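You operate a simulated robot arm through the tools that you are given. There is no shell and no other tool. Be economical: measure what you need, move in short steps, check, and stop when the job is done.

Carry out the task below with a simulated robot arm. There is one attempt and no reset: what you move stays moved.

JOB
Pack the orange lunch box with the grapes tub, blue ice pack and sandwich.
Fine: tub in the square well, ice pack in the slot, sandwich in the wide well. Leave the box on the red mat.

The check looks at the end state, three seconds after you hand in, the way a careful person would. Anything else that was tipped, shoved, dropped, spilled or broken makes it a failure.

ROBOT AND FRAMES
A 7-joint arm with a two-finger parallel gripper on a trunk, on a base that drives. Base frame: it is fixed to the floor where the robot stands at the start and does not move with it; the origin is under the middle of the robot, x ahead of it, y to its left, z up. Readings come in m, rad, newtons and seconds.
With the tool pointing down near the work surface it reaches from about 0.28 to 0.72 m from the robot's upright axis, wherever it stands. Its first joint turns from -2.897 to 2.897 rad. Places, roughly: slot of the orange lunch box [0.5, 0.8, 0.9]; square well of the orange lunch box [0.4, 0.8, 0.9]; top of the red mat [0.5, 0.1, 0.9]; wide well of the orange lunch box [0.5, 0.7, 0.9]. Payload 3.43 kg.
The tool frame sits at the grasp point between the pads (the TCP): z along the fingers, y along the line on which they close. The tips reach 0.03 m beyond it. Largest opening 0.094 m; finger width 0.028, thickness 0.01; the body of the gripper, 0.05 by 0.096 m, starts 0.055 m behind the TCP.
Orientation is that of the tool frame in the base frame, as a unit quaternion [x, y, z, w]. With the fingers straight down and closing along the base's y, the tool's x points along the base's -x, its y along +y and its z along -z.

CONTROLS
- The arm moves only by the tool nudge_tool. Its arguments are lists of equal length, an entry for each row: "dp": the shift along the tool's x, y, z in units of 25 mm (1.0 is 25 mm), a list of three; "angular": the turn, a rotation vector about the tool's x, y, z in units of 5 degrees (1.0 is 5 degrees), a list of three. In form: {"dp": [[x, y, z], ...], "angular": [[ax, ay, az], ...]}. A call has 1 to 12 rows; each row shifts and turns the commanded pose from where the row before left it, along the tool's axes as they then stand. "grip" is the opening, from 0 (shut) to 1 (fully open), set as the call begins (left out, the last holds). A call with a number of a shift or a turn outside -1 to 1 is refused whole. Rows are played at 5 a second. More than 0.05 m and 0.15 rad between two rows, or a gripper value outside its range, and nothing of the call is played. Where a pose cannot be reached the arm comes as near as it can. A force on the tool above 40 N (or 10 N above the force at the start of the call, whichever is more), or a blocked arm, ends the call early, and 0.2 s more pass. Each finger travels about 0.108 m/s and halts on what it meets, pressing with about 26 N; the grip force reading is that of the motor and also rises with nothing between the fingers. The clock runs only during rows and for 0.2 s after the last one: add rows that do not move to give the fingers time. The reply holds the time, the measured pose of the TCP, the force on the tool along the base axes, the opening and the grip force, in the units named above and with some noise, with the torque about the TCP (base axes, N m) and any sound that the robot's microphone picked up.
- Cameras (640 x 400 px; columns grow to the right, rows downward): "scene" is now at [0.2327, 0.3918, 1.2476]; the picture's right is [-0.00, -0.86, -0.51], its down [-0.87, -0.26, 0.43] and it looks along [-0.50, 0.45, -0.74] (base axes); focal length 214 px, centre (320, 200). "wrist" rides on the gripper at [0.076, 0.014, -0.103] in the tool frame; the picture's right is [-0.18, 0.98, 0.00], its down [-0.75, -0.14, -0.64] and it looks along [-0.63, -0.12, 0.77] (tool axes); focal length 243 px, centre (320, 200). There is no depth. A picture from a camera that has moved, and an enlarged one, comes with that camera's place and axes in the base frame and with its lens.
- capture(camera): a new picture of that camera. The clock stands still meanwhile.
- raise_lower(by): slides the trunk up (or, below 0, down) by that many m; the arm and the scene camera ride with it, the base frame stays. It gives what a move gives, with no picture.
- base_move(legs): drives the robot by 1 to 6 legs, each [ahead, left, turn to the left] in m, m and rad, along the robot's own axes; the way and the turn of a leg run together, so that a leg with both is an arc; at most 1.5 m and 3.142 rad a leg. The arm and the cameras ride along, it lands a little off, and it stops where it bumps. It gives what a move gives.
- pan_tilt(pan, tilt): turns the head with the scene camera to pan (to the left, within 1.396 rad either way) and tilt (down, from -0.506 to 1.204), counted from straight ahead of the robot. It gives what a move gives.
- close_up(camera, box): a new picture of the part [left, top, right, bottom] of that camera's present view, enlarged. The clock stands still meanwhile.
- close_job(): hands the job in; it is judged then, once.

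Work in short steps. Places have to be worked out from the pictures, the camera data and where the tool is seen: move nearer, look again, correct. Check each grasp and each placing, and mend what went wrong. You have 120 turns and 78 pictures in all, those below and enlarged ones among them. Open the gripper and draw the arm clear of the work before you hand the job in, unless the task says otherwise; then end with one line.

The tools are called as a command line: name --argument value ..., lists and objects as JSON in quotes. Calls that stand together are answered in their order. nudge_tool: Moves the arm, as the interface text tells. Its arguments: {"type":"object","properties":{"dp":{"type":"array","items":{"type":"array","items":{"type":"number"}}},"angular":{"type":"array","items":{"type":"array","items":{"type":"number"}}},"grip":{"type":"number"}},"required":["dp","angular"]} The other tools are called the same way: raise_lower (by) slides the trunk up or down; base_move (legs) drives the base; pan_tilt (pan, tilt) turns the head that bears the scene camera; capture (camera) takes a picture; close_up (camera, box) takes an enlarged picture of a part of a camera's view; close_job () hands the job in.

At the start:

```text
time_s: 0.0
tool_pos: [0.169, 0.3448, 1.1933]
tool_rot: [0.0, 1.0, 0.0, 0.001]
contact_force: [0.6, 1.0, 0.5]
moment: [0.02, 0.01, 0.01]
gripper_width: 0.0937
grasp_force: 0.1
trunk travel left (down, up): [-0.3, 0.29]
robot x, y, heading: [0.0026, 0.0006, -0.002]
head pan, tilt: [0.539, 0.522]
```

scene: 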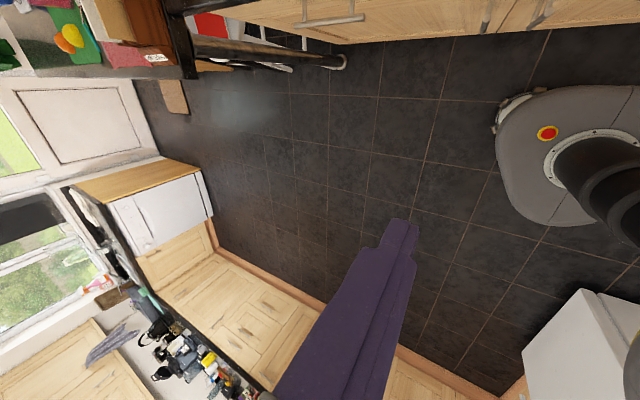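
wrist: 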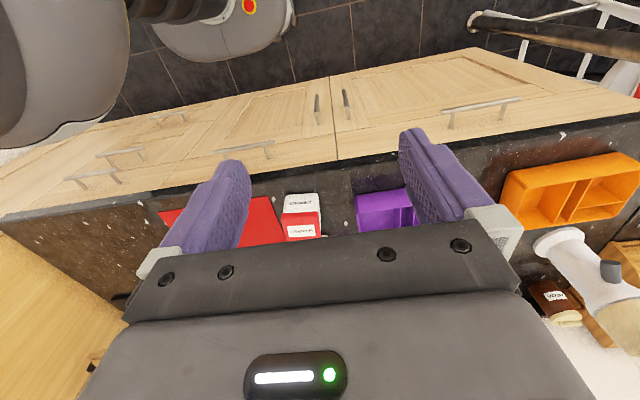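

The wrist view shows a counter with the red mat, a purple box and the orange lunch box. The scene camera is pointing the wrong way, so I turn the head to see the counter.

pan_tilt --pan 0.6 --tilt 0.9

capture --camera "scene"

```text
time_s: 0.8
tool_pos: [0.1695, 0.3453, 1.1931]
tool_rot: [0.0, 1.0, 0.0, 0.0]
contact_force: [0.2, -1.1, 0.3]
moment: [0.03, -0.01, -0.01]
gripper_width: 0.0938
grasp_force: 0.1
trunk travel left (down, up): [-0.3, 0.29]
robot x, y, heading: [0.0003, 0.0023, -0.002]
head pan, tilt: [0.6, 0.901]
```

```text
75 pictures are left
camera scene: at [0.201, 0.388, 1.2628], right [0.0, -0.83, -0.56], down [-0.62, -0.44, 0.65], along [-0.78, 0.35, -0.51], focal length 214 px, centre (320, 200)
```

scene: 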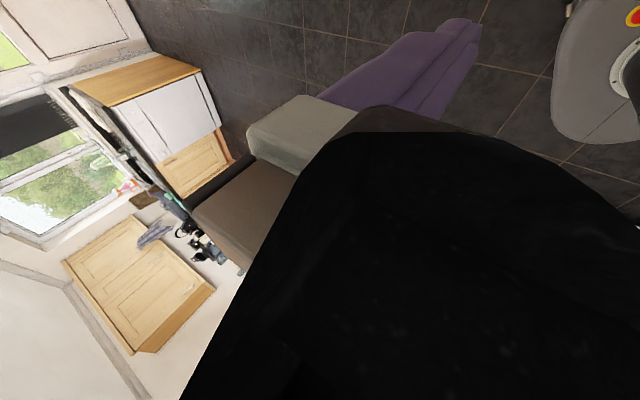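

Tilting down swings the view backward, so tilting up should bring it onto the counter.

pan_tilt --pan 0.6 --tilt -0.5

capture --camera "scene"

capture --camera "wrist"

```text
time_s: 2.4
tool_pos: [0.1692, 0.3457, 1.1937]
tool_rot: [0.0, 1.0, -0.001, 0.0]
contact_force: [-0.1, -1.1, -0.3]
moment: [-0.01, 0.0, 0.03]
gripper_width: 0.0941
grasp_force: 0.0
trunk travel left (down, up): [-0.3, 0.29]
robot x, y, heading: [0.0004, 0.0015, 0.004]
head pan, tilt: [0.6, -0.499]
```

```text
74 pictures are left
camera scene: at [0.3209, 0.3832, 1.2698], right [0.0, -0.83, -0.56], down [-0.88, 0.27, -0.39], along [0.48, 0.5, -0.72], focal length 214 px, centre (320, 200)
```

scene: 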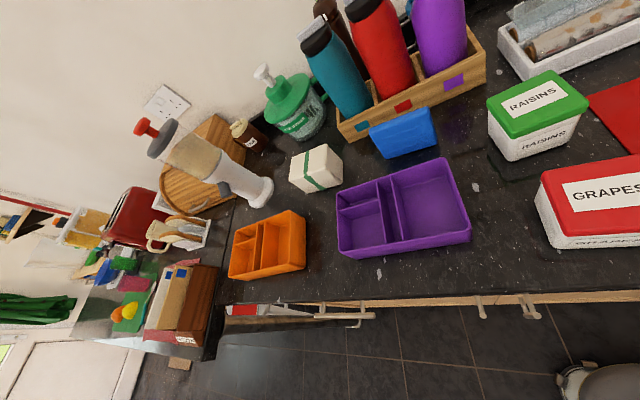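

```text
73 pictures are left
camera wrist: at [0.0937, 0.3591, 1.2943], right [0.18, 0.98, 0.0], down [0.75, -0.14, 0.64], along [0.63, -0.12, -0.77], focal length 243 px, centre (320, 200)
```

wrist: 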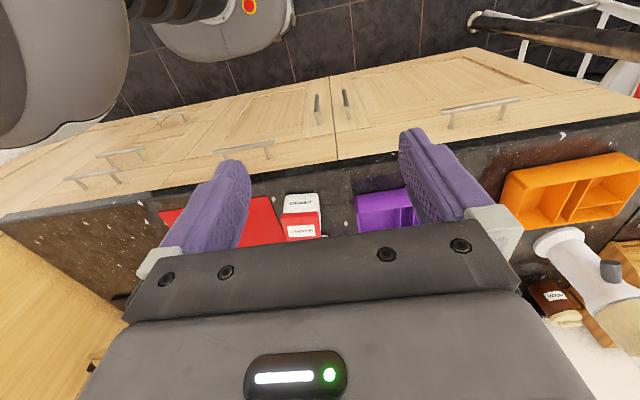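

Now the scene camera shows the items: orange box, grapes tub (red lid), blue block, and a white block with a green band. I zoom in for detail.

close_up --camera "scene" --box '[200, 120, 360, 290]'

close_up --camera "scene" --box '[340, 60, 640, 260]'

pan_tilt --pan -0.2 --tilt -0.5

capture --camera "scene"

```text
2.35 times, centred on (280, 205) of scene
camera zoom: at [0.3209, 0.3832, 1.2698], right [0.0, -0.83, -0.56], down [-0.88, 0.27, -0.39], along [0.48, 0.5, -0.72], focal length 505 px, centre (414, 188)
```

zoom: 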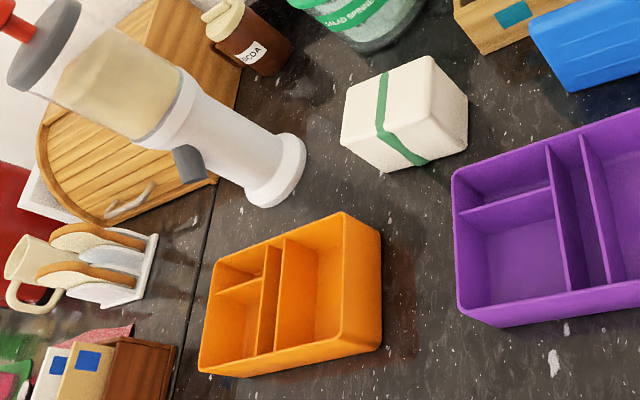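

```text
2.00 times, centred on (490, 160) of scene
camera zoom: at [0.3209, 0.3832, 1.2698], right [0.0, -0.83, -0.56], down [-0.88, 0.27, -0.39], along [0.48, 0.5, -0.72], focal length 429 px, centre (-20, 280)
```

zoom: 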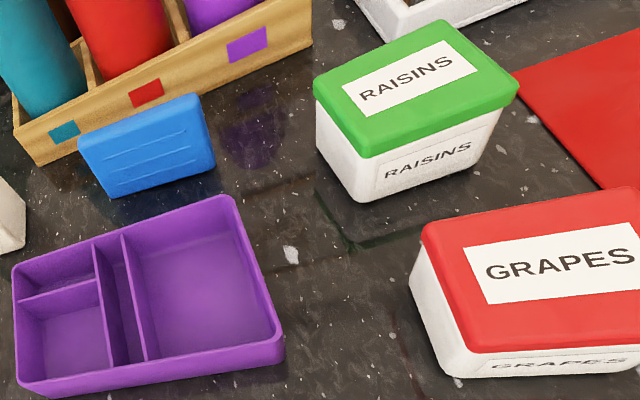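

```text
time_s: 3.5
tool_pos: [0.1681, 0.3459, 1.1929]
tool_rot: [0.0, 1.0, -0.001, 0.0]
contact_force: [-0.3, 0.4, 0.5]
moment: [-0.02, 0.0, -0.03]
gripper_width: 0.0939
grasp_force: 0.1
trunk travel left (down, up): [-0.3, 0.29]
robot x, y, heading: [0.0008, -0.0008, 0.002]
head pan, tilt: [-0.201, -0.499]
```

```text
70 pictures are left
camera scene: at [0.321, 0.332, 1.2595], right [0.0, -0.98, 0.2], down [-0.88, -0.1, -0.47], along [0.48, -0.17, -0.86], focal length 214 px, centre (320, 200)
```

scene: 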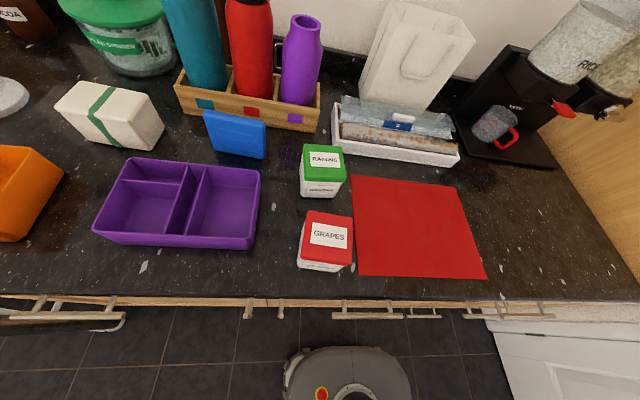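

The orange box must be carried to the red mat (mat about x 0.385–0.595, y −0.07–0.195). The box is about y 0.75, so I drive left to reach it and look again.

base_move --legs '[[0, 0.6, 0]]'

pan_tilt --pan 0.0 --tilt -0.3

capture --camera "scene"

capture --camera "wrist"

```text
time_s: 6.9
tool_pos: [0.1665, 0.9393, 1.1931]
tool_rot: [-0.002, 1.0, 0.001, 0.001]
contact_force: [-0.4, 0.5, 0.0]
moment: [-0.04, -0.01, 0.02]
gripper_width: 0.094
grasp_force: 0.1
trunk travel left (down, up): [-0.3, 0.29]
robot x, y, heading: [-0.0024, 0.5936, 0.006]
head pan, tilt: [-0.201, -0.499]
```

```text
time_s: 7.6
tool_pos: [0.1662, 0.9383, 1.1929]
tool_rot: [-0.003, 1.0, 0.0, 0.0]
contact_force: [-0.1, -1.0, 0.0]
moment: [0.01, -0.03, -0.01]
gripper_width: 0.0939
grasp_force: 0.0
trunk travel left (down, up): [-0.3, 0.29]
robot x, y, heading: [-0.0003, 0.5934, 0.003]
head pan, tilt: [0.0, -0.3]
```

```text
69 pictures are left
camera scene: at [0.3033, 0.9391, 1.2466], right [0.0, -1.0, 0.0], down [-0.96, 0.0, -0.3], along [0.3, 0.0, -0.96], focal length 214 px, centre (320, 200)
```

scene: 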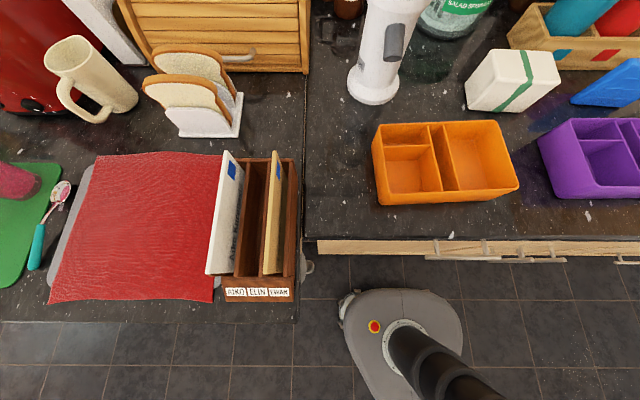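

```text
68 pictures are left
camera wrist: at [0.0905, 0.9519, 1.2942], right [0.18, 0.98, 0.0], down [0.75, -0.14, 0.64], along [0.63, -0.12, -0.77], focal length 243 px, centre (320, 200)
```

wrist: 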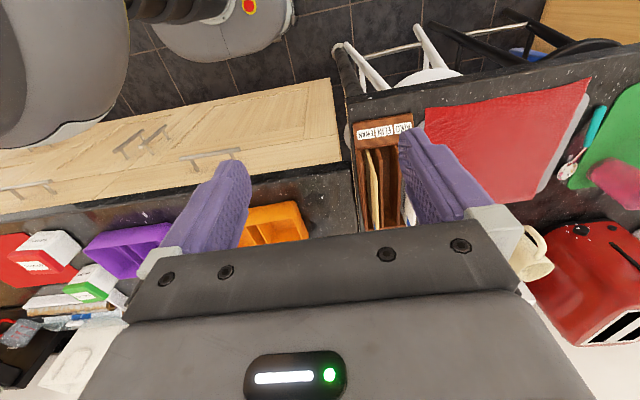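

The camera is nearly overhead of the orange box, so I zoom in on its wells and on the sandwich.

close_up --camera "scene" --box '[360, 100, 540, 220]'

pan_tilt --pan -0.5 --tilt -0.2

capture --camera "scene"

```text
3.33 times, centred on (450, 160) of scene
camera zoom: at [0.3033, 0.9391, 1.2466], right [0.0, -1.0, 0.0], down [-0.96, 0.0, -0.3], along [0.3, 0.0, -0.96], focal length 715 px, centre (-113, 333)
```

zoom: 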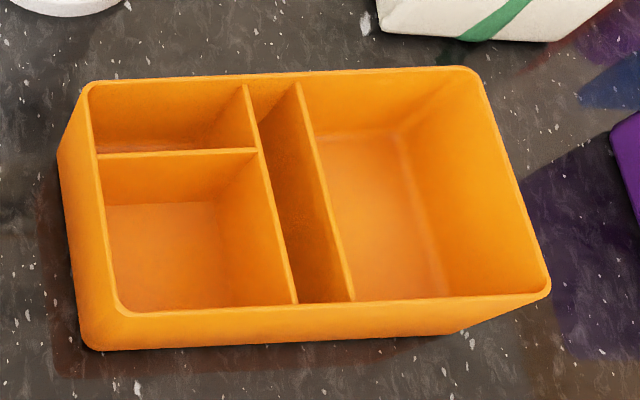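

```text
time_s: 8.5
tool_pos: [0.1654, 0.9372, 1.194]
tool_rot: [-0.003, 1.0, 0.0, 0.001]
contact_force: [0.1, 0.1, -0.2]
moment: [-0.02, -0.02, 0.01]
gripper_width: 0.0941
grasp_force: 0.1
trunk travel left (down, up): [-0.3, 0.29]
robot x, y, heading: [-0.0025, 0.5891, 0.011]
head pan, tilt: [-0.499, -0.201]
```

```text
66 pictures are left
camera scene: at [0.2954, 0.8993, 1.2521], right [0.0, -0.88, 0.48], down [-0.98, -0.1, -0.18], along [0.2, -0.47, -0.86], focal length 214 px, centre (320, 200)
```

scene: 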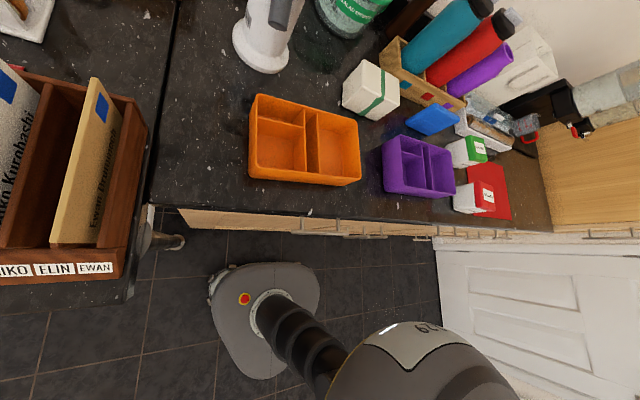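

From the zoom I estimate the box rim at z≈0.965, x 0.40–0.515, y 0.665–0.845, yaw about +2.8°. The divider between slot and wide well is near (0.46, 0.748), close to the centre of mass. I'll move the gripper, partly closed, above that divider.

nudge_tool --dp '[[-0.98, -0.62, 0.3], [-0.98, -0.62, 0.3], [-0.98, -0.62, 0.3], [-0.98, -0.62, 0.3], [-0.98, -0.62, 0.3], [-0.98, -0.62, 0.3], [-0.98, -0.62, 0.3], [-0.98, -0.62, 0.3], [-0.98, -0.62, 0.3], [-0.98, -0.62, 0.3], [-0.98, -0.62, 0.3], [-0.98, -0.62, 0.3]]' --angular '[[0, 0, 0], [0, 0, 0], [0, 0, 0], [0, 0, 0], [0, 0, 0], [0, 0, 0], [0, 0, 0], [0, 0, 0], [0, 0, 0], [0, 0, 0], [0, 0, 0], [0, 0, -0.45]]' --grip 0.2

pan_tilt --pan -0.3 --tilt -0.3

capture --camera "wrist"

capture --camera "scene"

```text
time_s: 11.1
tool_pos: [0.4639, 0.7534, 1.1033]
tool_rot: [-0.022, 1.0, 0.001, 0.0]
contact_force: [-0.2, 0.3, 0.1]
moment: [0.02, -0.02, 0.01]
gripper_width: 0.0191
grasp_force: 0.0
trunk travel left (down, up): [-0.3, 0.29]
robot x, y, heading: [0.0007, 0.5928, 0.001]
head pan, tilt: [-0.499, -0.201]
```

```text
time_s: 11.9
tool_pos: [0.4625, 0.7532, 1.1029]
tool_rot: [-0.022, 1.0, 0.001, 0.0]
contact_force: [0.2, 0.6, 0.7]
moment: [-0.03, 0.01, 0.02]
gripper_width: 0.0192
grasp_force: 0.1
trunk travel left (down, up): [-0.3, 0.29]
robot x, y, heading: [0.0021, 0.5918, 0.004]
head pan, tilt: [-0.3, -0.3]
```

```text
65 pictures are left
camera wrist: at [0.3863, 0.7642, 1.2041], right [0.14, 0.99, 0.0], down [0.76, -0.11, 0.64], along [0.64, -0.09, -0.77], focal length 243 px, centre (320, 200)
```

wrist: 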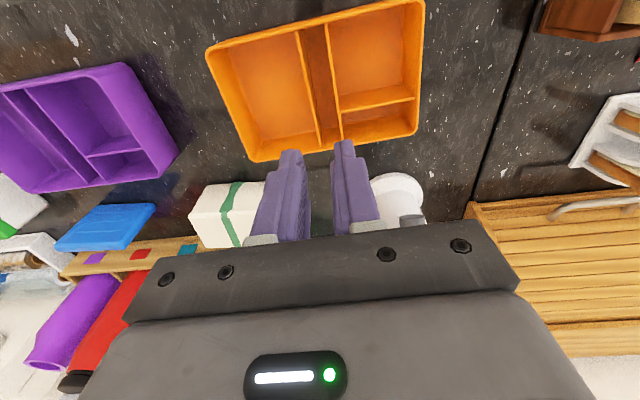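

```text
64 pictures are left
camera scene: at [0.6004, 0.7365, 1.16], right [0.04, -0.95, 0.3], down [-0.95, -0.13, -0.28], along [0.31, -0.27, -0.91], focal length 214 px, centre (320, 200)
```

scene: 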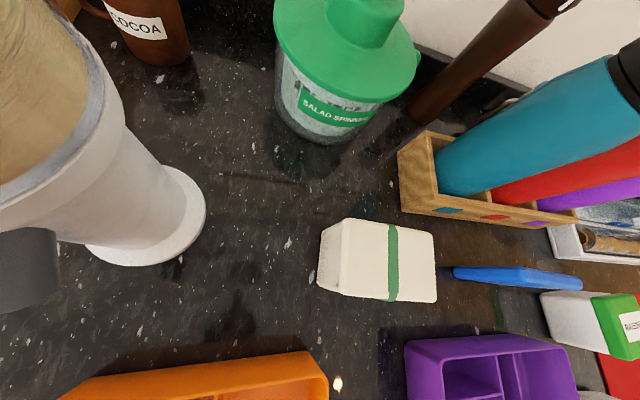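

Both cameras ride near the gripper. The wrist view puts the divider at y≈0.745. I descend to just above the rim and check finger alignment.

nudge_tool --dp '[[0.05, -0.3, 0.96], [0, 0, 0.96], [0, 0, 0.96], [0, 0, 0.96]]' --angular '[[0, 0, 0], [0, 0, 0], [0, 0, 0], [0, 0, 0]]'

capture --camera "wrist"

close_up --camera "wrist" --box '[200, 0, 440, 200]'

```text
time_s: 12.9
tool_pos: [0.4611, 0.7461, 1.0055]
tool_rot: [-0.022, 1.0, 0.0, 0.0]
contact_force: [0.8, 0.4, 0.3]
moment: [0.0, -0.02, -0.01]
gripper_width: 0.0189
grasp_force: 0.1
trunk travel left (down, up): [-0.3, 0.29]
robot x, y, heading: [-0.0039, 0.5898, 0.003]
head pan, tilt: [-0.3, -0.3]
```

```text
63 pictures are left
camera wrist: at [0.3852, 0.7572, 1.1066], right [0.14, 0.99, 0.0], down [0.76, -0.11, 0.64], along [0.64, -0.09, -0.77], focal length 243 px, centre (320, 200)
```

wrist: 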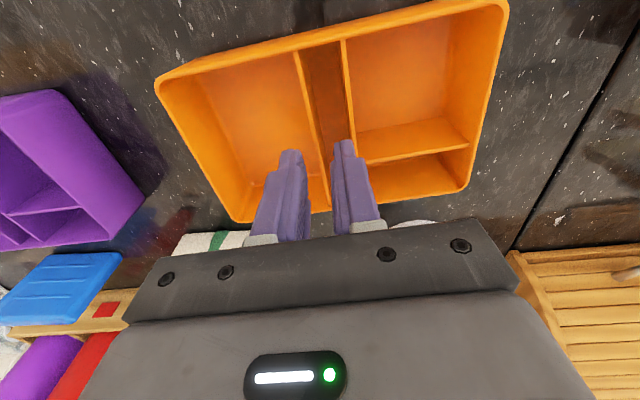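

```text
2.00 times, centred on (320, 100) of wrist
camera zoom: at [0.3852, 0.7572, 1.1066], right [0.14, 0.99, 0.0], down [0.76, -0.11, 0.64], along [0.64, -0.09, -0.77], focal length 485 px, centre (320, 400)
```

zoom: 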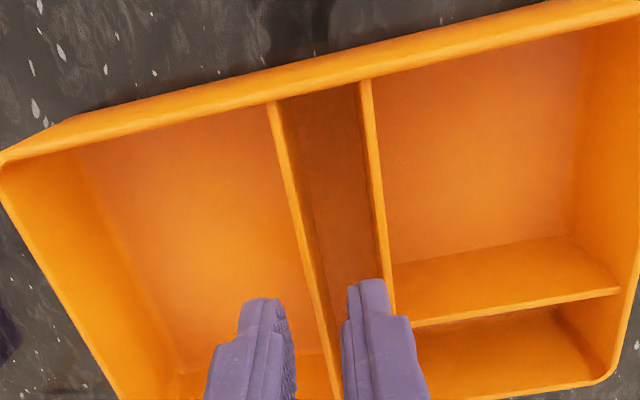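

The divider lines up with the middle of the fingers within ~1 mm. I narrow the opening to ~12 mm so the finger fits the slot, then descend around the divider.

nudge_tool --dp '[[0, 0, 0], [0, 0, 0.4], [0, 0, 0.4], [0, 0, 0.4], [0, 0, 0.4]]' --angular '[[0, 0, 0], [0, 0, 0], [0, 0, 0], [0, 0, 0], [0, 0, 0]]' --grip 0.13

close_up --camera "wrist" --box '[200, 0, 440, 240]'

```text
time_s: 14.1
tool_pos: [0.4625, 0.746, 0.9671]
tool_rot: [-0.022, 1.0, 0.0, 0.0]
contact_force: [0.8, 0.6, 0.8]
moment: [0.01, 0.0, 0.02]
gripper_width: 0.0123
grasp_force: 0.0
trunk travel left (down, up): [-0.3, 0.29]
robot x, y, heading: [-0.0052, 0.5911, 0.002]
head pan, tilt: [-0.3, -0.3]
```

```text
1.67 times, centred on (320, 120) of wrist
camera zoom: at [0.3851, 0.7565, 1.0681], right [0.14, 0.99, 0.0], down [0.76, -0.11, 0.64], along [0.64, -0.09, -0.77], focal length 404 px, centre (320, 333)
```

zoom: 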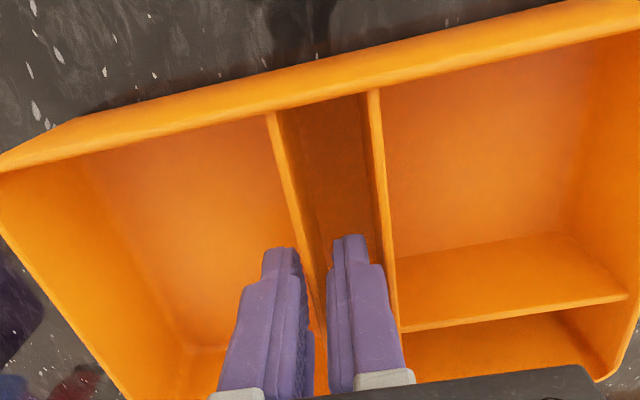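

The fingers straddle the divider without contact. I go 10 mm deeper, close, then lift slightly to test the hold.

nudge_tool --dp '[[0, 0, 0.4]]' --angular '[[0, 0, 0]]'

nudge_tool --dp '[[0, 0, 0], [0, 0, 0], [0, 0, -0.5], [0, 0, -0.5], [0, 0, 0]]' --angular '[[0, 0, 0], [0, 0, 0], [0, 0, 0], [0, 0, 0], [0, 0, 0]]' --grip 0

capture --camera "wrist"

```text
time_s: 14.5
tool_pos: [0.461, 0.746, 0.9575]
tool_rot: [-0.022, 1.0, 0.001, 0.0]
contact_force: [-0.1, -0.3, 0.2]
moment: [0.01, 0.0, -0.02]
gripper_width: 0.0121
grasp_force: 0.1
trunk travel left (down, up): [-0.3, 0.29]
robot x, y, heading: [-0.0006, 0.5916, 0.007]
head pan, tilt: [-0.3, -0.3]
```

```text
time_s: 15.7
tool_pos: [0.4595, 0.7457, 0.983]
tool_rot: [-0.022, 1.0, 0.001, 0.0]
contact_force: [-0.2, -0.5, -1.5]
moment: [0.0, -0.02, 0.02]
gripper_width: 0.0072
grasp_force: 25.7
trunk travel left (down, up): [-0.3, 0.29]
robot x, y, heading: [-0.0046, 0.5896, 0.006]
head pan, tilt: [-0.3, -0.3]
```

```text
60 pictures are left
camera wrist: at [0.3835, 0.7572, 1.0839], right [0.14, 0.99, 0.0], down [0.76, -0.11, 0.64], along [0.64, -0.09, -0.77], focal length 243 px, centre (320, 200)
```

wrist: 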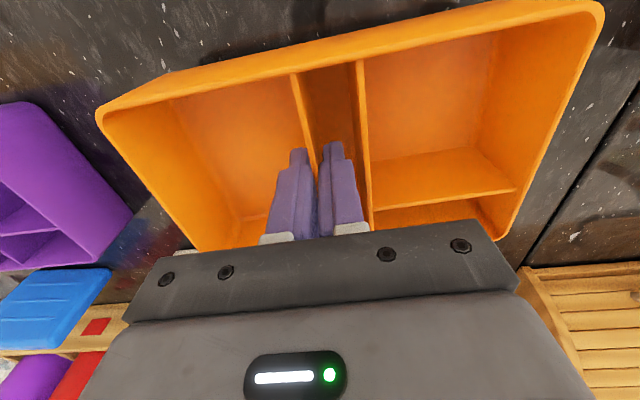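

The box is held and level (about 1.5 N). I raise it to z≈1.15 and drive right toward the mat.

nudge_tool --dp '[[0, 0, -0.9], [0, 0, -0.9], [0, 0, -0.9], [0, 0, -0.9], [0, 0, -0.9], [0, 0, -0.9], [0, 0, -0.9], [0, 0, -0.9]]' --angular '[[0, 0, 0], [0, 0, 0], [0, 0, 0], [0, 0, 0], [0, 0, 0], [0, 0, 0], [0, 0, 0], [0, 0, 0]]'

base_move --legs '[[0, -0.69, 0]]'

capture --camera "wrist"

pan_tilt --pan 0.0 --tilt 0.3

capture --camera "scene"

```text
time_s: 17.5
tool_pos: [0.4614, 0.7465, 1.1619]
tool_rot: [-0.021, 1.0, 0.0, -0.001]
contact_force: [0.5, -0.9, -1.5]
moment: [0.02, -0.01, -0.01]
gripper_width: 0.007
grasp_force: 26.7
trunk travel left (down, up): [-0.3, 0.29]
robot x, y, heading: [-0.0057, 0.5928, 0.005]
head pan, tilt: [-0.3, -0.3]
```

```text
time_s: 21.2
tool_pos: [0.4652, 0.066, 1.1625]
tool_rot: [-0.022, 1.0, 0.0, 0.0]
contact_force: [-0.5, 0.2, -1.7]
moment: [0.0, 0.01, 0.0]
gripper_width: 0.0073
grasp_force: 26.1
trunk travel left (down, up): [-0.3, 0.29]
robot x, y, heading: [0.0028, -0.0849, 0.007]
head pan, tilt: [-0.3, -0.3]
```

```text
59 pictures are left
camera wrist: at [0.3888, 0.0765, 1.2638], right [0.14, 0.99, 0.0], down [0.76, -0.11, 0.64], along [0.64, -0.09, -0.77], focal length 243 px, centre (320, 200)
```

wrist: 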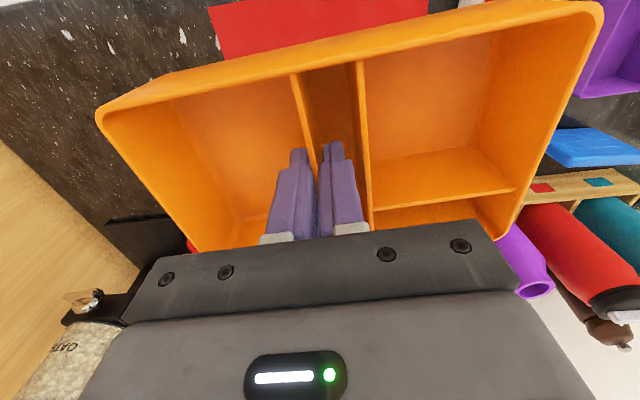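

```text
time_s: 22.2
tool_pos: [0.4653, 0.0673, 1.1629]
tool_rot: [-0.023, 1.0, 0.0, 0.0]
contact_force: [1.0, -0.6, -0.8]
moment: [-0.01, 0.0, 0.01]
gripper_width: 0.0071
grasp_force: 26.2
trunk travel left (down, up): [-0.3, 0.29]
robot x, y, heading: [-0.0009, -0.0852, 0.003]
head pan, tilt: [0.0, 0.3]
```

```text
58 pictures are left
camera scene: at [0.5488, 0.0704, 1.2013], right [0.05, -1.0, 0.0], down [-0.95, -0.04, 0.3], along [-0.29, -0.01, -0.96], focal length 214 px, centre (320, 200)
```

scene: 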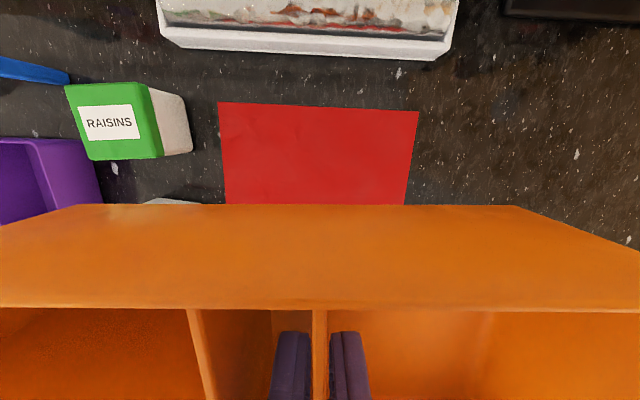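

The mat spans about x 0.38–0.583, y −0.055–0.204. I aim the box centre at (0.482, 0.06), straighten its yaw and lower it.

nudge_tool --dp '[[-0.4, -0.34, 0.5], [-0.4, -0.34, 1], [0, 0, 1], [0, 0, 1], [0, 0, 1], [0, 0, 1], [0, 0, 1], [0, 0, 0.7]]' --angular '[[0, 0, 0], [0, 0, 0.5], [0, 0, 0], [0, 0, 0], [0, 0, 0], [0, 0, 0], [0, 0, 0], [0, 0, 0]]'

capture --camera "wrist"

capture --camera "scene"

```text
time_s: 24.0
tool_pos: [0.4866, 0.0515, 0.9831]
tool_rot: [-0.001, 1.0, -0.001, -0.001]
contact_force: [-1.0, 0.4, -1.0]
moment: [-0.01, -0.01, 0.02]
gripper_width: 0.0069
grasp_force: 25.8
trunk travel left (down, up): [-0.3, 0.29]
robot x, y, heading: [0.0009, -0.0922, 0.005]
head pan, tilt: [0.0, 0.3]
```

```text
57 pictures are left
camera wrist: at [0.4112, 0.0645, 1.0835], right [0.18, 0.98, 0.0], down [0.75, -0.14, 0.64], along [0.63, -0.12, -0.77], focal length 243 px, centre (320, 200)
```

wrist: 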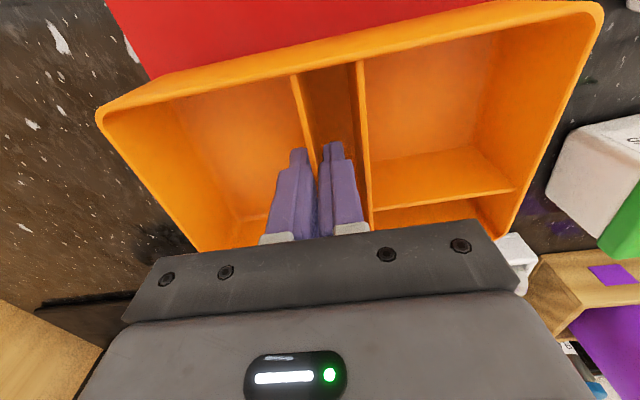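

```text
56 pictures are left
camera scene: at [0.5706, 0.051, 1.021], right [0.0, -1.0, 0.0], down [-0.96, 0.0, 0.3], along [-0.3, 0.0, -0.96], focal length 214 px, centre (320, 200)
```

scene: 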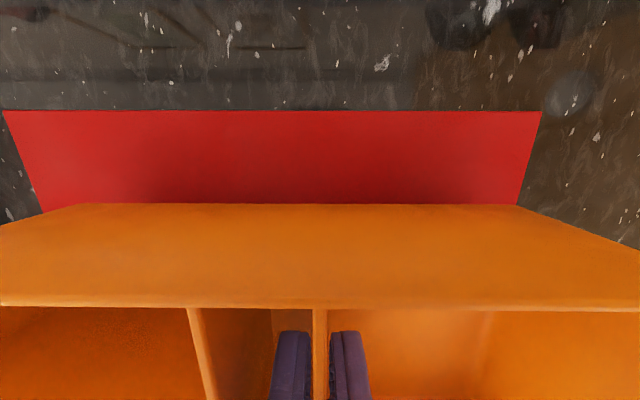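

The box hangs about 20 mm over the mat, well inside it. I lower slowly to touch.

nudge_tool --dp '[[0, 0, 0.3], [0, 0, 0.25], [0, 0, 0.2], [0, 0, 0.1]]' --angular '[[0, 0, 0], [0, 0, 0], [0, 0, 0], [0, 0, 0]]'

```text
time_s: 25.0
tool_pos: [0.4862, 0.0509, 0.9622]
tool_rot: [-0.001, 1.0, 0.0, 0.001]
contact_force: [-0.2, -0.8, -1.6]
moment: [-0.02, 0.03, -0.02]
gripper_width: 0.007
grasp_force: 25.7
trunk travel left (down, up): [-0.3, 0.29]
robot x, y, heading: [0.0029, -0.0868, 0.005]
head pan, tilt: [0.0, 0.3]
```

Still no contact; I step down further in 1–2 mm increments.

nudge_tool --dp '[[0, 0, 0.06], [0, 0, 0.06], [0, 0, 0]]' --angular '[[0, 0, 0], [0, 0, 0], [0, 0, 0]]'

```text
time_s: 25.8
tool_pos: [0.4844, 0.0498, 0.9603]
tool_rot: [-0.001, 1.0, 0.001, 0.002]
contact_force: [1.8, 0.7, 23.5]
moment: [0.01, -0.05, -0.04]
gripper_width: 0.0074
grasp_force: 25.9
trunk travel left (down, up): [-0.3, 0.29]
robot x, y, heading: [0.0037, -0.0872, 0.008]
head pan, tilt: [0.0, 0.3]
```

Contact is firm. I release to the 12 mm opening and withdraw upward.

nudge_tool --dp '[[0, 0, -0.04], [0, 0, 0], [0, 0, -0.4], [0, 0, -0.8], [0, 0, -1], [0, 0, -1], [0, 0, -1], [0, 0, -1], [0, 0, -1]]' --angular '[[0, 0, 0], [0, 0, 0], [0, 0, 0], [0, 0, 0], [0, 0, 0], [0, 0, 0], [0, 0, 0], [0, 0, 0], [0, 0, 0]]' --grip 0.13

capture --camera "wrist"

capture --camera "scene"

```text
time_s: 27.8
tool_pos: [0.485, 0.0515, 1.1149]
tool_rot: [-0.001, 1.0, 0.0, 0.0]
contact_force: [0.4, -0.8, 0.4]
moment: [-0.01, -0.01, 0.01]
gripper_width: 0.0123
grasp_force: 0.1
trunk travel left (down, up): [-0.3, 0.29]
robot x, y, heading: [0.0038, -0.0871, 0.004]
head pan, tilt: [0.0, 0.3]
```

```text
55 pictures are left
camera wrist: at [0.4092, 0.0649, 1.2168], right [0.18, 0.98, 0.0], down [0.75, -0.14, 0.64], along [0.63, -0.12, -0.77], focal length 243 px, centre (320, 200)
```

wrist: 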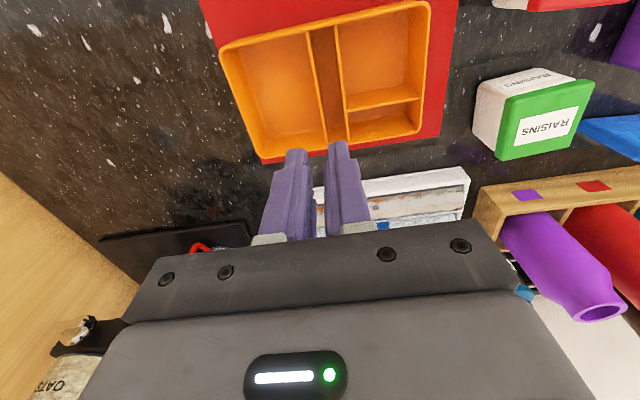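

```text
54 pictures are left
camera scene: at [0.5687, 0.0514, 1.1543], right [0.0, -1.0, 0.0], down [-0.96, 0.0, 0.3], along [-0.3, 0.0, -0.96], focal length 214 px, centre (320, 200)
```

scene: 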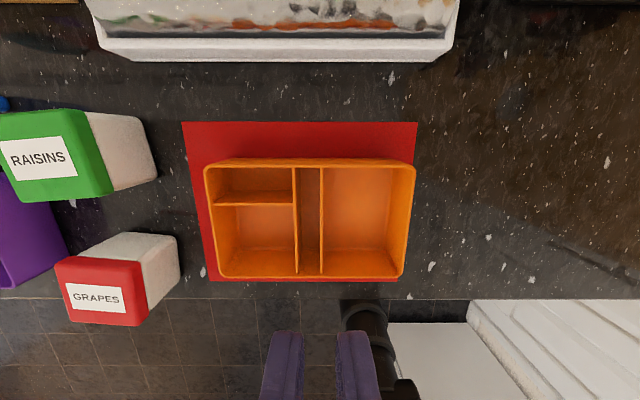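

The box sits level on the mat. Next the grapes tub at roughly (0.42, 0.27): I open the gripper and move above it for a better look.

nudge_tool --dp '[[0.35, 0.95, -0.3], [0.35, 0.95, 0], [0.35, 0.95, 0], [0.35, 0.95, 0], [0.35, 0.95, 0], [0.35, 0.95, 0], [0.35, 0.95, 0], [0.35, 0.95, 0], [0, 0.95, 0]]' --angular '[[0, 0, 0], [0, 0, 0], [0, 0, 0], [0, 0, 0], [0, 0, 0], [0, 0, 0], [0, 0, 0], [0, 0, 0], [0, 0, 0]]' --grip 1

capture --camera "wrist"

capture --camera "scene"

```text
time_s: 29.8
tool_pos: [0.415, 0.2658, 1.1222]
tool_rot: [0.0, 1.0, -0.001, -0.001]
contact_force: [0.8, 0.1, -0.6]
moment: [-0.05, -0.04, -0.01]
gripper_width: 0.0939
grasp_force: 0.1
trunk travel left (down, up): [-0.3, 0.29]
robot x, y, heading: [0.0017, -0.0891, 0.007]
head pan, tilt: [0.0, 0.3]
```

```text
53 pictures are left
camera wrist: at [0.3389, 0.2797, 1.2224], right [0.18, 0.98, 0.0], down [0.75, -0.14, 0.64], along [0.63, -0.12, -0.77], focal length 243 px, centre (320, 200)
```

wrist: 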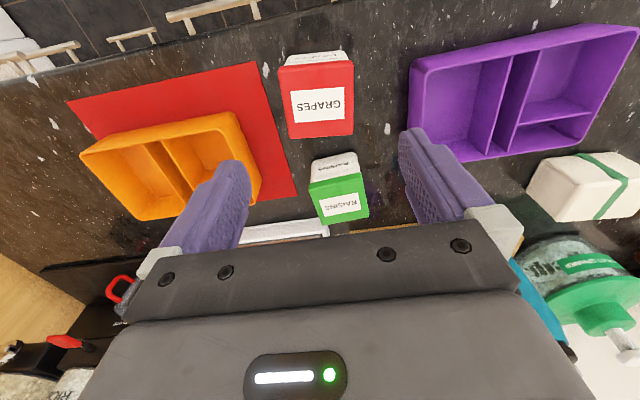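

```text
52 pictures are left
camera scene: at [0.4983, 0.2661, 1.1599], right [0.0, -1.0, 0.0], down [-0.96, 0.0, 0.3], along [-0.3, 0.0, -0.96], focal length 214 px, centre (320, 200)
```

scene: 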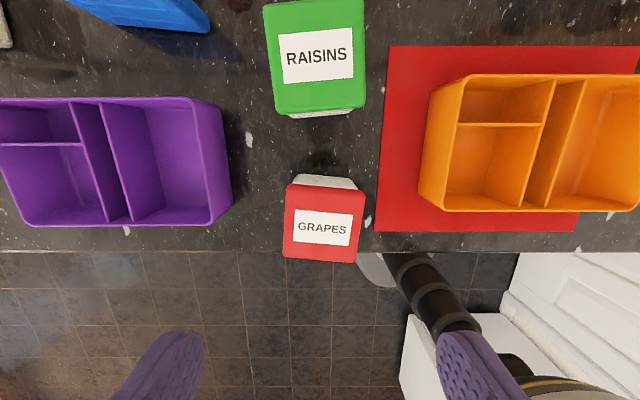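

Triangulating both views: lid top z≈0.973, centre ≈(0.415, 0.263), about 0.075 × 0.072, yaw ≈ −4.4°. I rotate to match and lower to just above it to check.

nudge_tool --dp '[[0, -0.1, 0.9], [0, 0, 0.9], [0, 0, 0.9], [0, 0, 0.8]]' --angular '[[0, 0, 0.88], [0, 0, 0], [0, 0, 0], [0, 0, 0]]'

close_up --camera "wrist" --box '[160, 0, 480, 200]'

capture --camera "scene"

```text
time_s: 30.8
tool_pos: [0.4163, 0.2636, 1.0337]
tool_rot: [0.037, 0.999, 0.0, 0.001]
contact_force: [0.2, 0.6, 0.4]
moment: [-0.02, -0.01, 0.0]
gripper_width: 0.0939
grasp_force: 0.1
trunk travel left (down, up): [-0.3, 0.29]
robot x, y, heading: [0.0035, -0.0893, 0.006]
head pan, tilt: [0.0, 0.3]
```

```text
2.00 times, centred on (320, 100) of wrist
camera zoom: at [0.3413, 0.2831, 1.1356], right [0.26, 0.97, 0.0], down [0.74, -0.2, 0.64], along [0.62, -0.17, -0.77], focal length 485 px, centre (320, 400)
```

zoom: 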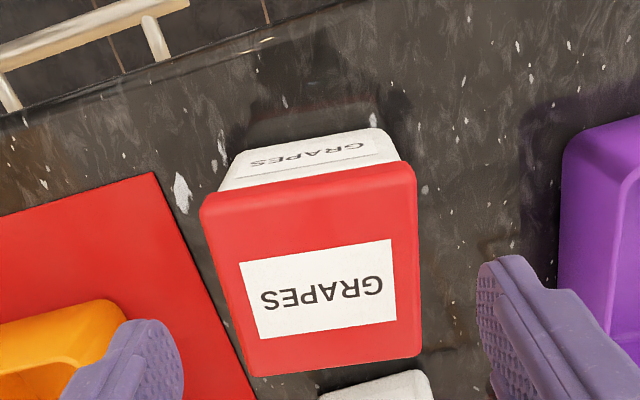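

```text
50 pictures are left
camera scene: at [0.4992, 0.2575, 1.0732], right [-0.08, -1.0, 0.0], down [-0.95, 0.07, 0.3], along [-0.29, 0.02, -0.96], focal length 214 px, centre (320, 200)
```

scene: 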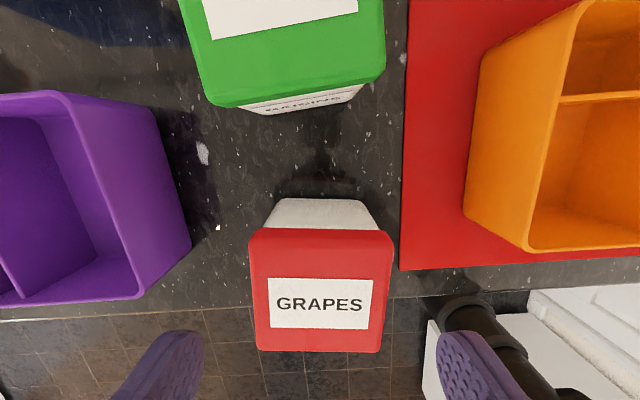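

Fingers are centred on the lid and yaw is matched. I shift 4 mm toward the front, lower so the tips reach ~12 mm below the lid top, and close.

nudge_tool --dp '[[0.16, 0, 0.85], [0, 0, 0.85]]' --angular '[[0, 0, 0], [0, 0, 0]]'

nudge_tool --dp '[[0, 0, 0], [0, 0, 0], [0, 0, 0]]' --angular '[[0, 0, 0], [0, 0, 0], [0, 0, 0]]' --grip 0

capture --camera "wrist"

capture --camera "scene"

```text
time_s: 31.4
tool_pos: [0.4106, 0.2636, 0.9926]
tool_rot: [0.037, 0.999, 0.0, -0.001]
contact_force: [0.5, -0.5, -0.1]
moment: [-0.01, 0.0, -0.01]
gripper_width: 0.0941
grasp_force: 0.1
trunk travel left (down, up): [-0.3, 0.29]
robot x, y, heading: [0.0049, -0.0863, 0.008]
head pan, tilt: [0.0, 0.3]
```

```text
time_s: 32.2
tool_pos: [0.4109, 0.2629, 0.9929]
tool_rot: [0.037, 0.999, 0.0, 0.0]
contact_force: [-0.5, -0.7, 1.1]
moment: [0.03, -0.03, 0.0]
gripper_width: 0.0675
grasp_force: 26.1
trunk travel left (down, up): [-0.3, 0.29]
robot x, y, heading: [0.0011, -0.0908, 0.001]
head pan, tilt: [0.0, 0.3]
```

```text
49 pictures are left
camera wrist: at [0.3363, 0.2821, 1.0939], right [0.26, 0.97, 0.0], down [0.74, -0.2, 0.64], along [0.62, -0.17, -0.77], focal length 243 px, centre (320, 200)
```

wrist: 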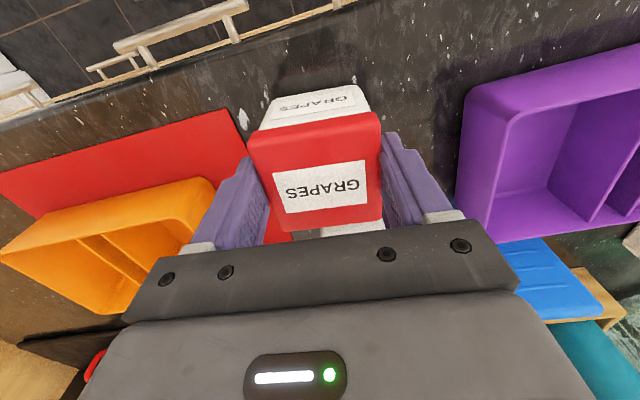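

```text
48 pictures are left
camera scene: at [0.4943, 0.2565, 1.0315], right [-0.07, -1.0, 0.0], down [-0.95, 0.07, 0.3], along [-0.3, 0.02, -0.96], focal length 214 px, centre (320, 200)
```

scene: 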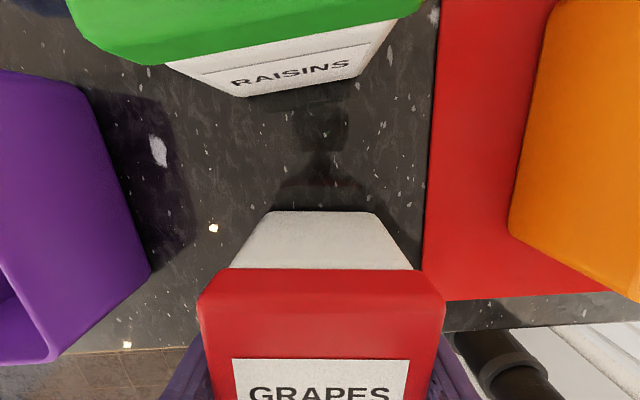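

The grasp reads a firm 67 mm. I lift, straighten the yaw and carry the tub above the square well (≈(0.470, 0.110)).

nudge_tool --dp '[[0, 0, -0.9], [0, 0, -0.9], [0, 0, -0.9], [0, 0, -0.9], [0, 0, -0.9], [0, 0, 0], [-0.33, -0.87, 0], [-0.33, -0.87, 0], [-0.33, -0.87, 0], [-0.33, -0.87, 0], [-0.33, -0.87, 0], [-0.33, -0.87, 0]]' --angular '[[0, 0, 0], [0, 0, 0], [0, 0, 0], [0, 0, 0], [0, 0, 0], [0, 0, -0.85], [0, 0, 0], [0, 0, 0], [0, 0, 0], [0, 0, 0], [0, 0, 0], [0, 0, 0]]'

capture --camera "wrist"

capture --camera "scene"

```text
time_s: 34.8
tool_pos: [0.4584, 0.1316, 1.104]
tool_rot: [0.001, 1.0, 0.0, -0.001]
contact_force: [0.8, 0.1, -1.5]
moment: [-0.03, 0.02, -0.02]
gripper_width: 0.0676
grasp_force: 26.0
trunk travel left (down, up): [-0.3, 0.29]
robot x, y, heading: [0.0031, -0.0915, 0.005]
head pan, tilt: [0.0, 0.3]
```

```text
47 pictures are left
camera wrist: at [0.384, 0.1449, 1.2043], right [0.18, 0.98, 0.0], down [0.75, -0.14, 0.64], along [0.63, -0.12, -0.77], focal length 243 px, centre (320, 200)
```

wrist: 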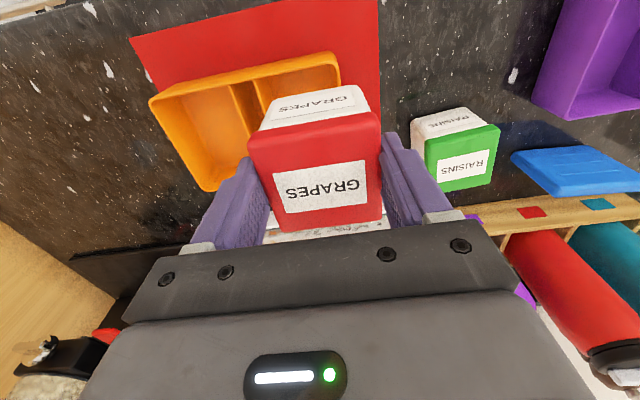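

```text
46 pictures are left
camera scene: at [0.5434, 0.1311, 1.1419], right [0.0, -1.0, 0.0], down [-0.96, 0.0, 0.3], along [-0.3, 0.0, -0.96], focal length 214 px, centre (320, 200)
```

scene: 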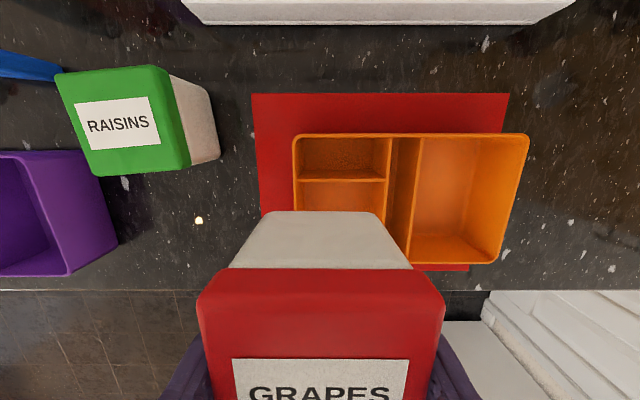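

Tub centre is ≈ tool +2 mm x, −2 mm y; the square well centre I estimate at (0.469, 0.1125). I correct and lower until the tub bottom is just above the rim.

nudge_tool --dp '[[-0.35, -0.68, 0], [0, 0, 0.6], [0, 0, 0.6]]' --angular '[[0, 0, 0], [0, 0, 0], [0, 0, 0]]'

close_up --camera "scene" --box '[200, 100, 520, 300]'

capture --camera "wrist"

```text
time_s: 35.6
tool_pos: [0.4694, 0.1143, 1.0741]
tool_rot: [0.001, 1.0, 0.0, -0.001]
contact_force: [-1.0, -0.4, -2.1]
moment: [0.02, 0.05, -0.03]
gripper_width: 0.0676
grasp_force: 26.0
trunk travel left (down, up): [-0.3, 0.29]
robot x, y, heading: [0.0052, -0.0881, 0.008]
head pan, tilt: [0.0, 0.3]
```

```text
2.00 times, centred on (360, 200) of scene
camera zoom: at [0.5534, 0.1141, 1.112], right [0.0, -1.0, 0.0], down [-0.95, 0.0, 0.3], along [-0.3, 0.0, -0.95], focal length 429 px, centre (240, 200)
```

zoom: 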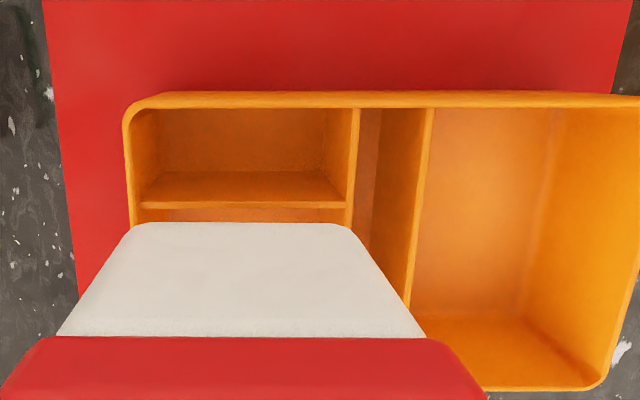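

```text
44 pictures are left
camera wrist: at [0.3941, 0.1281, 1.1746], right [0.19, 0.98, 0.0], down [0.75, -0.14, 0.64], along [0.63, -0.12, -0.77], focal length 243 px, centre (320, 200)
```

wrist: 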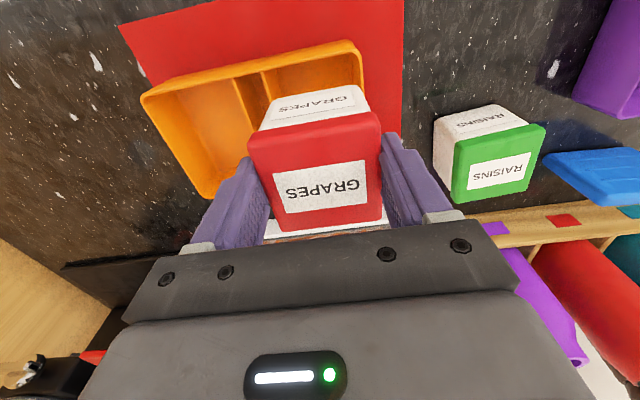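

The tub looks within ~1–2 mm in y; in x it may be slightly toward the divider. I shift 4 mm to the front, lower a bit and look again.

nudge_tool --dp '[[0.16, -0.05, 0], [0, 0, 0.4]]' --angular '[[0, 0, 0], [0, 0, 0]]'

close_up --camera "scene" --box '[240, 120, 480, 270]'

close_up --camera "wrist" --box '[120, 10, 440, 210]'

```text
time_s: 36.2
tool_pos: [0.4644, 0.1143, 1.0646]
tool_rot: [0.0, 1.0, 0.0, -0.001]
contact_force: [-0.4, 0.0, -0.7]
moment: [0.03, -0.02, 0.01]
gripper_width: 0.0674
grasp_force: 26.1
trunk travel left (down, up): [-0.3, 0.29]
robot x, y, heading: [0.0017, -0.0883, 0.008]
head pan, tilt: [0.0, 0.3]
```

```text
2.67 times, centred on (360, 195) of scene
camera zoom: at [0.5491, 0.1132, 1.1029], right [0.0, -1.0, 0.0], down [-0.95, 0.0, 0.3], along [-0.3, 0.0, -0.95], focal length 572 px, centre (213, 213)
```

zoom: 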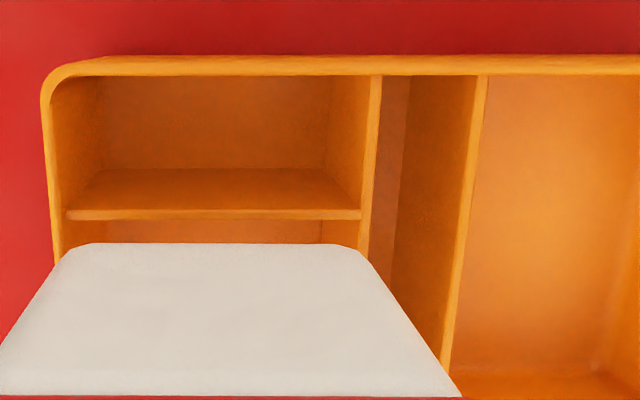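

```text
2.00 times, centred on (280, 110) of wrist
camera zoom: at [0.3898, 0.1272, 1.1654], right [0.18, 0.98, 0.0], down [0.75, -0.14, 0.64], along [0.63, -0.12, -0.77], focal length 485 px, centre (400, 380)
```

zoom: 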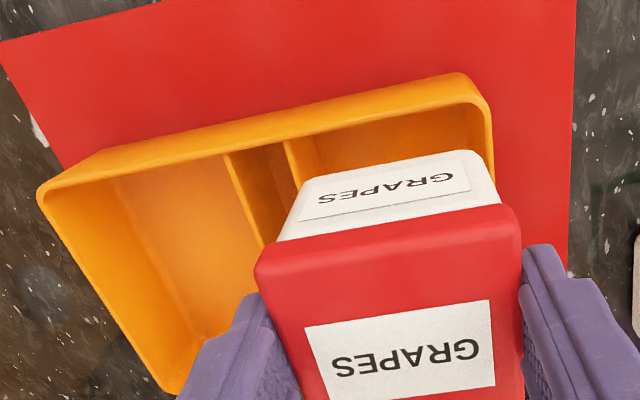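

Triangulation: rim z≈0.967, well x 0.431–0.505, y 0.076–0.150; tub base ≈65 mm centred at y 0.113, x≈0.473. I shift 5 mm to the front and lower it in; the tips should arrive just at rim height.

nudge_tool --dp '[[0.2, 0, 0], [0, 0, 0.4], [0, 0, 0.4], [0, 0, 0.4], [0, 0, 0.4]]' --angular '[[0, 0, 0], [0, 0, 0], [0, 0, 0], [0, 0, 0], [0, 0, 0]]'

capture --camera "wrist"

capture --camera "scene"

```text
time_s: 37.4
tool_pos: [0.4607, 0.1135, 1.024]
tool_rot: [0.0, 1.0, -0.001, 0.0]
contact_force: [-0.1, -0.1, -1.4]
moment: [0.0, 0.0, 0.0]
gripper_width: 0.0674
grasp_force: 26.2
trunk travel left (down, up): [-0.3, 0.29]
robot x, y, heading: [0.006, -0.0865, 0.005]
head pan, tilt: [0.0, 0.3]
```

```text
41 pictures are left
camera wrist: at [0.3844, 0.1275, 1.1256], right [0.18, 0.98, 0.0], down [0.75, -0.14, 0.64], along [0.63, -0.12, -0.77], focal length 243 px, centre (320, 200)
```

wrist: 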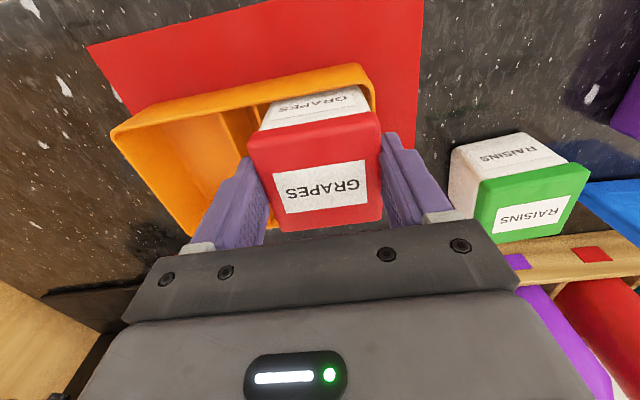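

```text
40 pictures are left
camera scene: at [0.5438, 0.1136, 1.0631], right [0.0, -1.0, 0.0], down [-0.96, 0.0, 0.3], along [-0.3, 0.0, -0.96], focal length 214 px, centre (320, 200)
```

scene: 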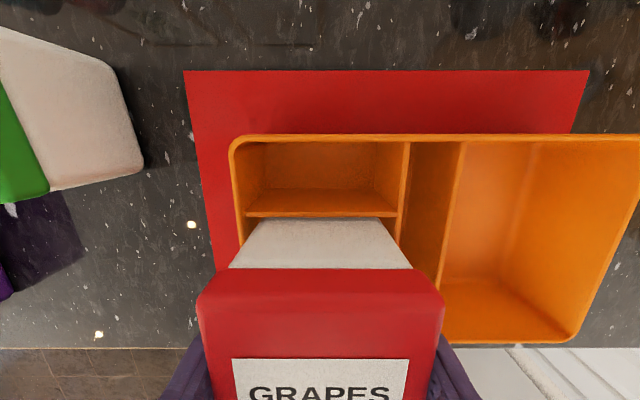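

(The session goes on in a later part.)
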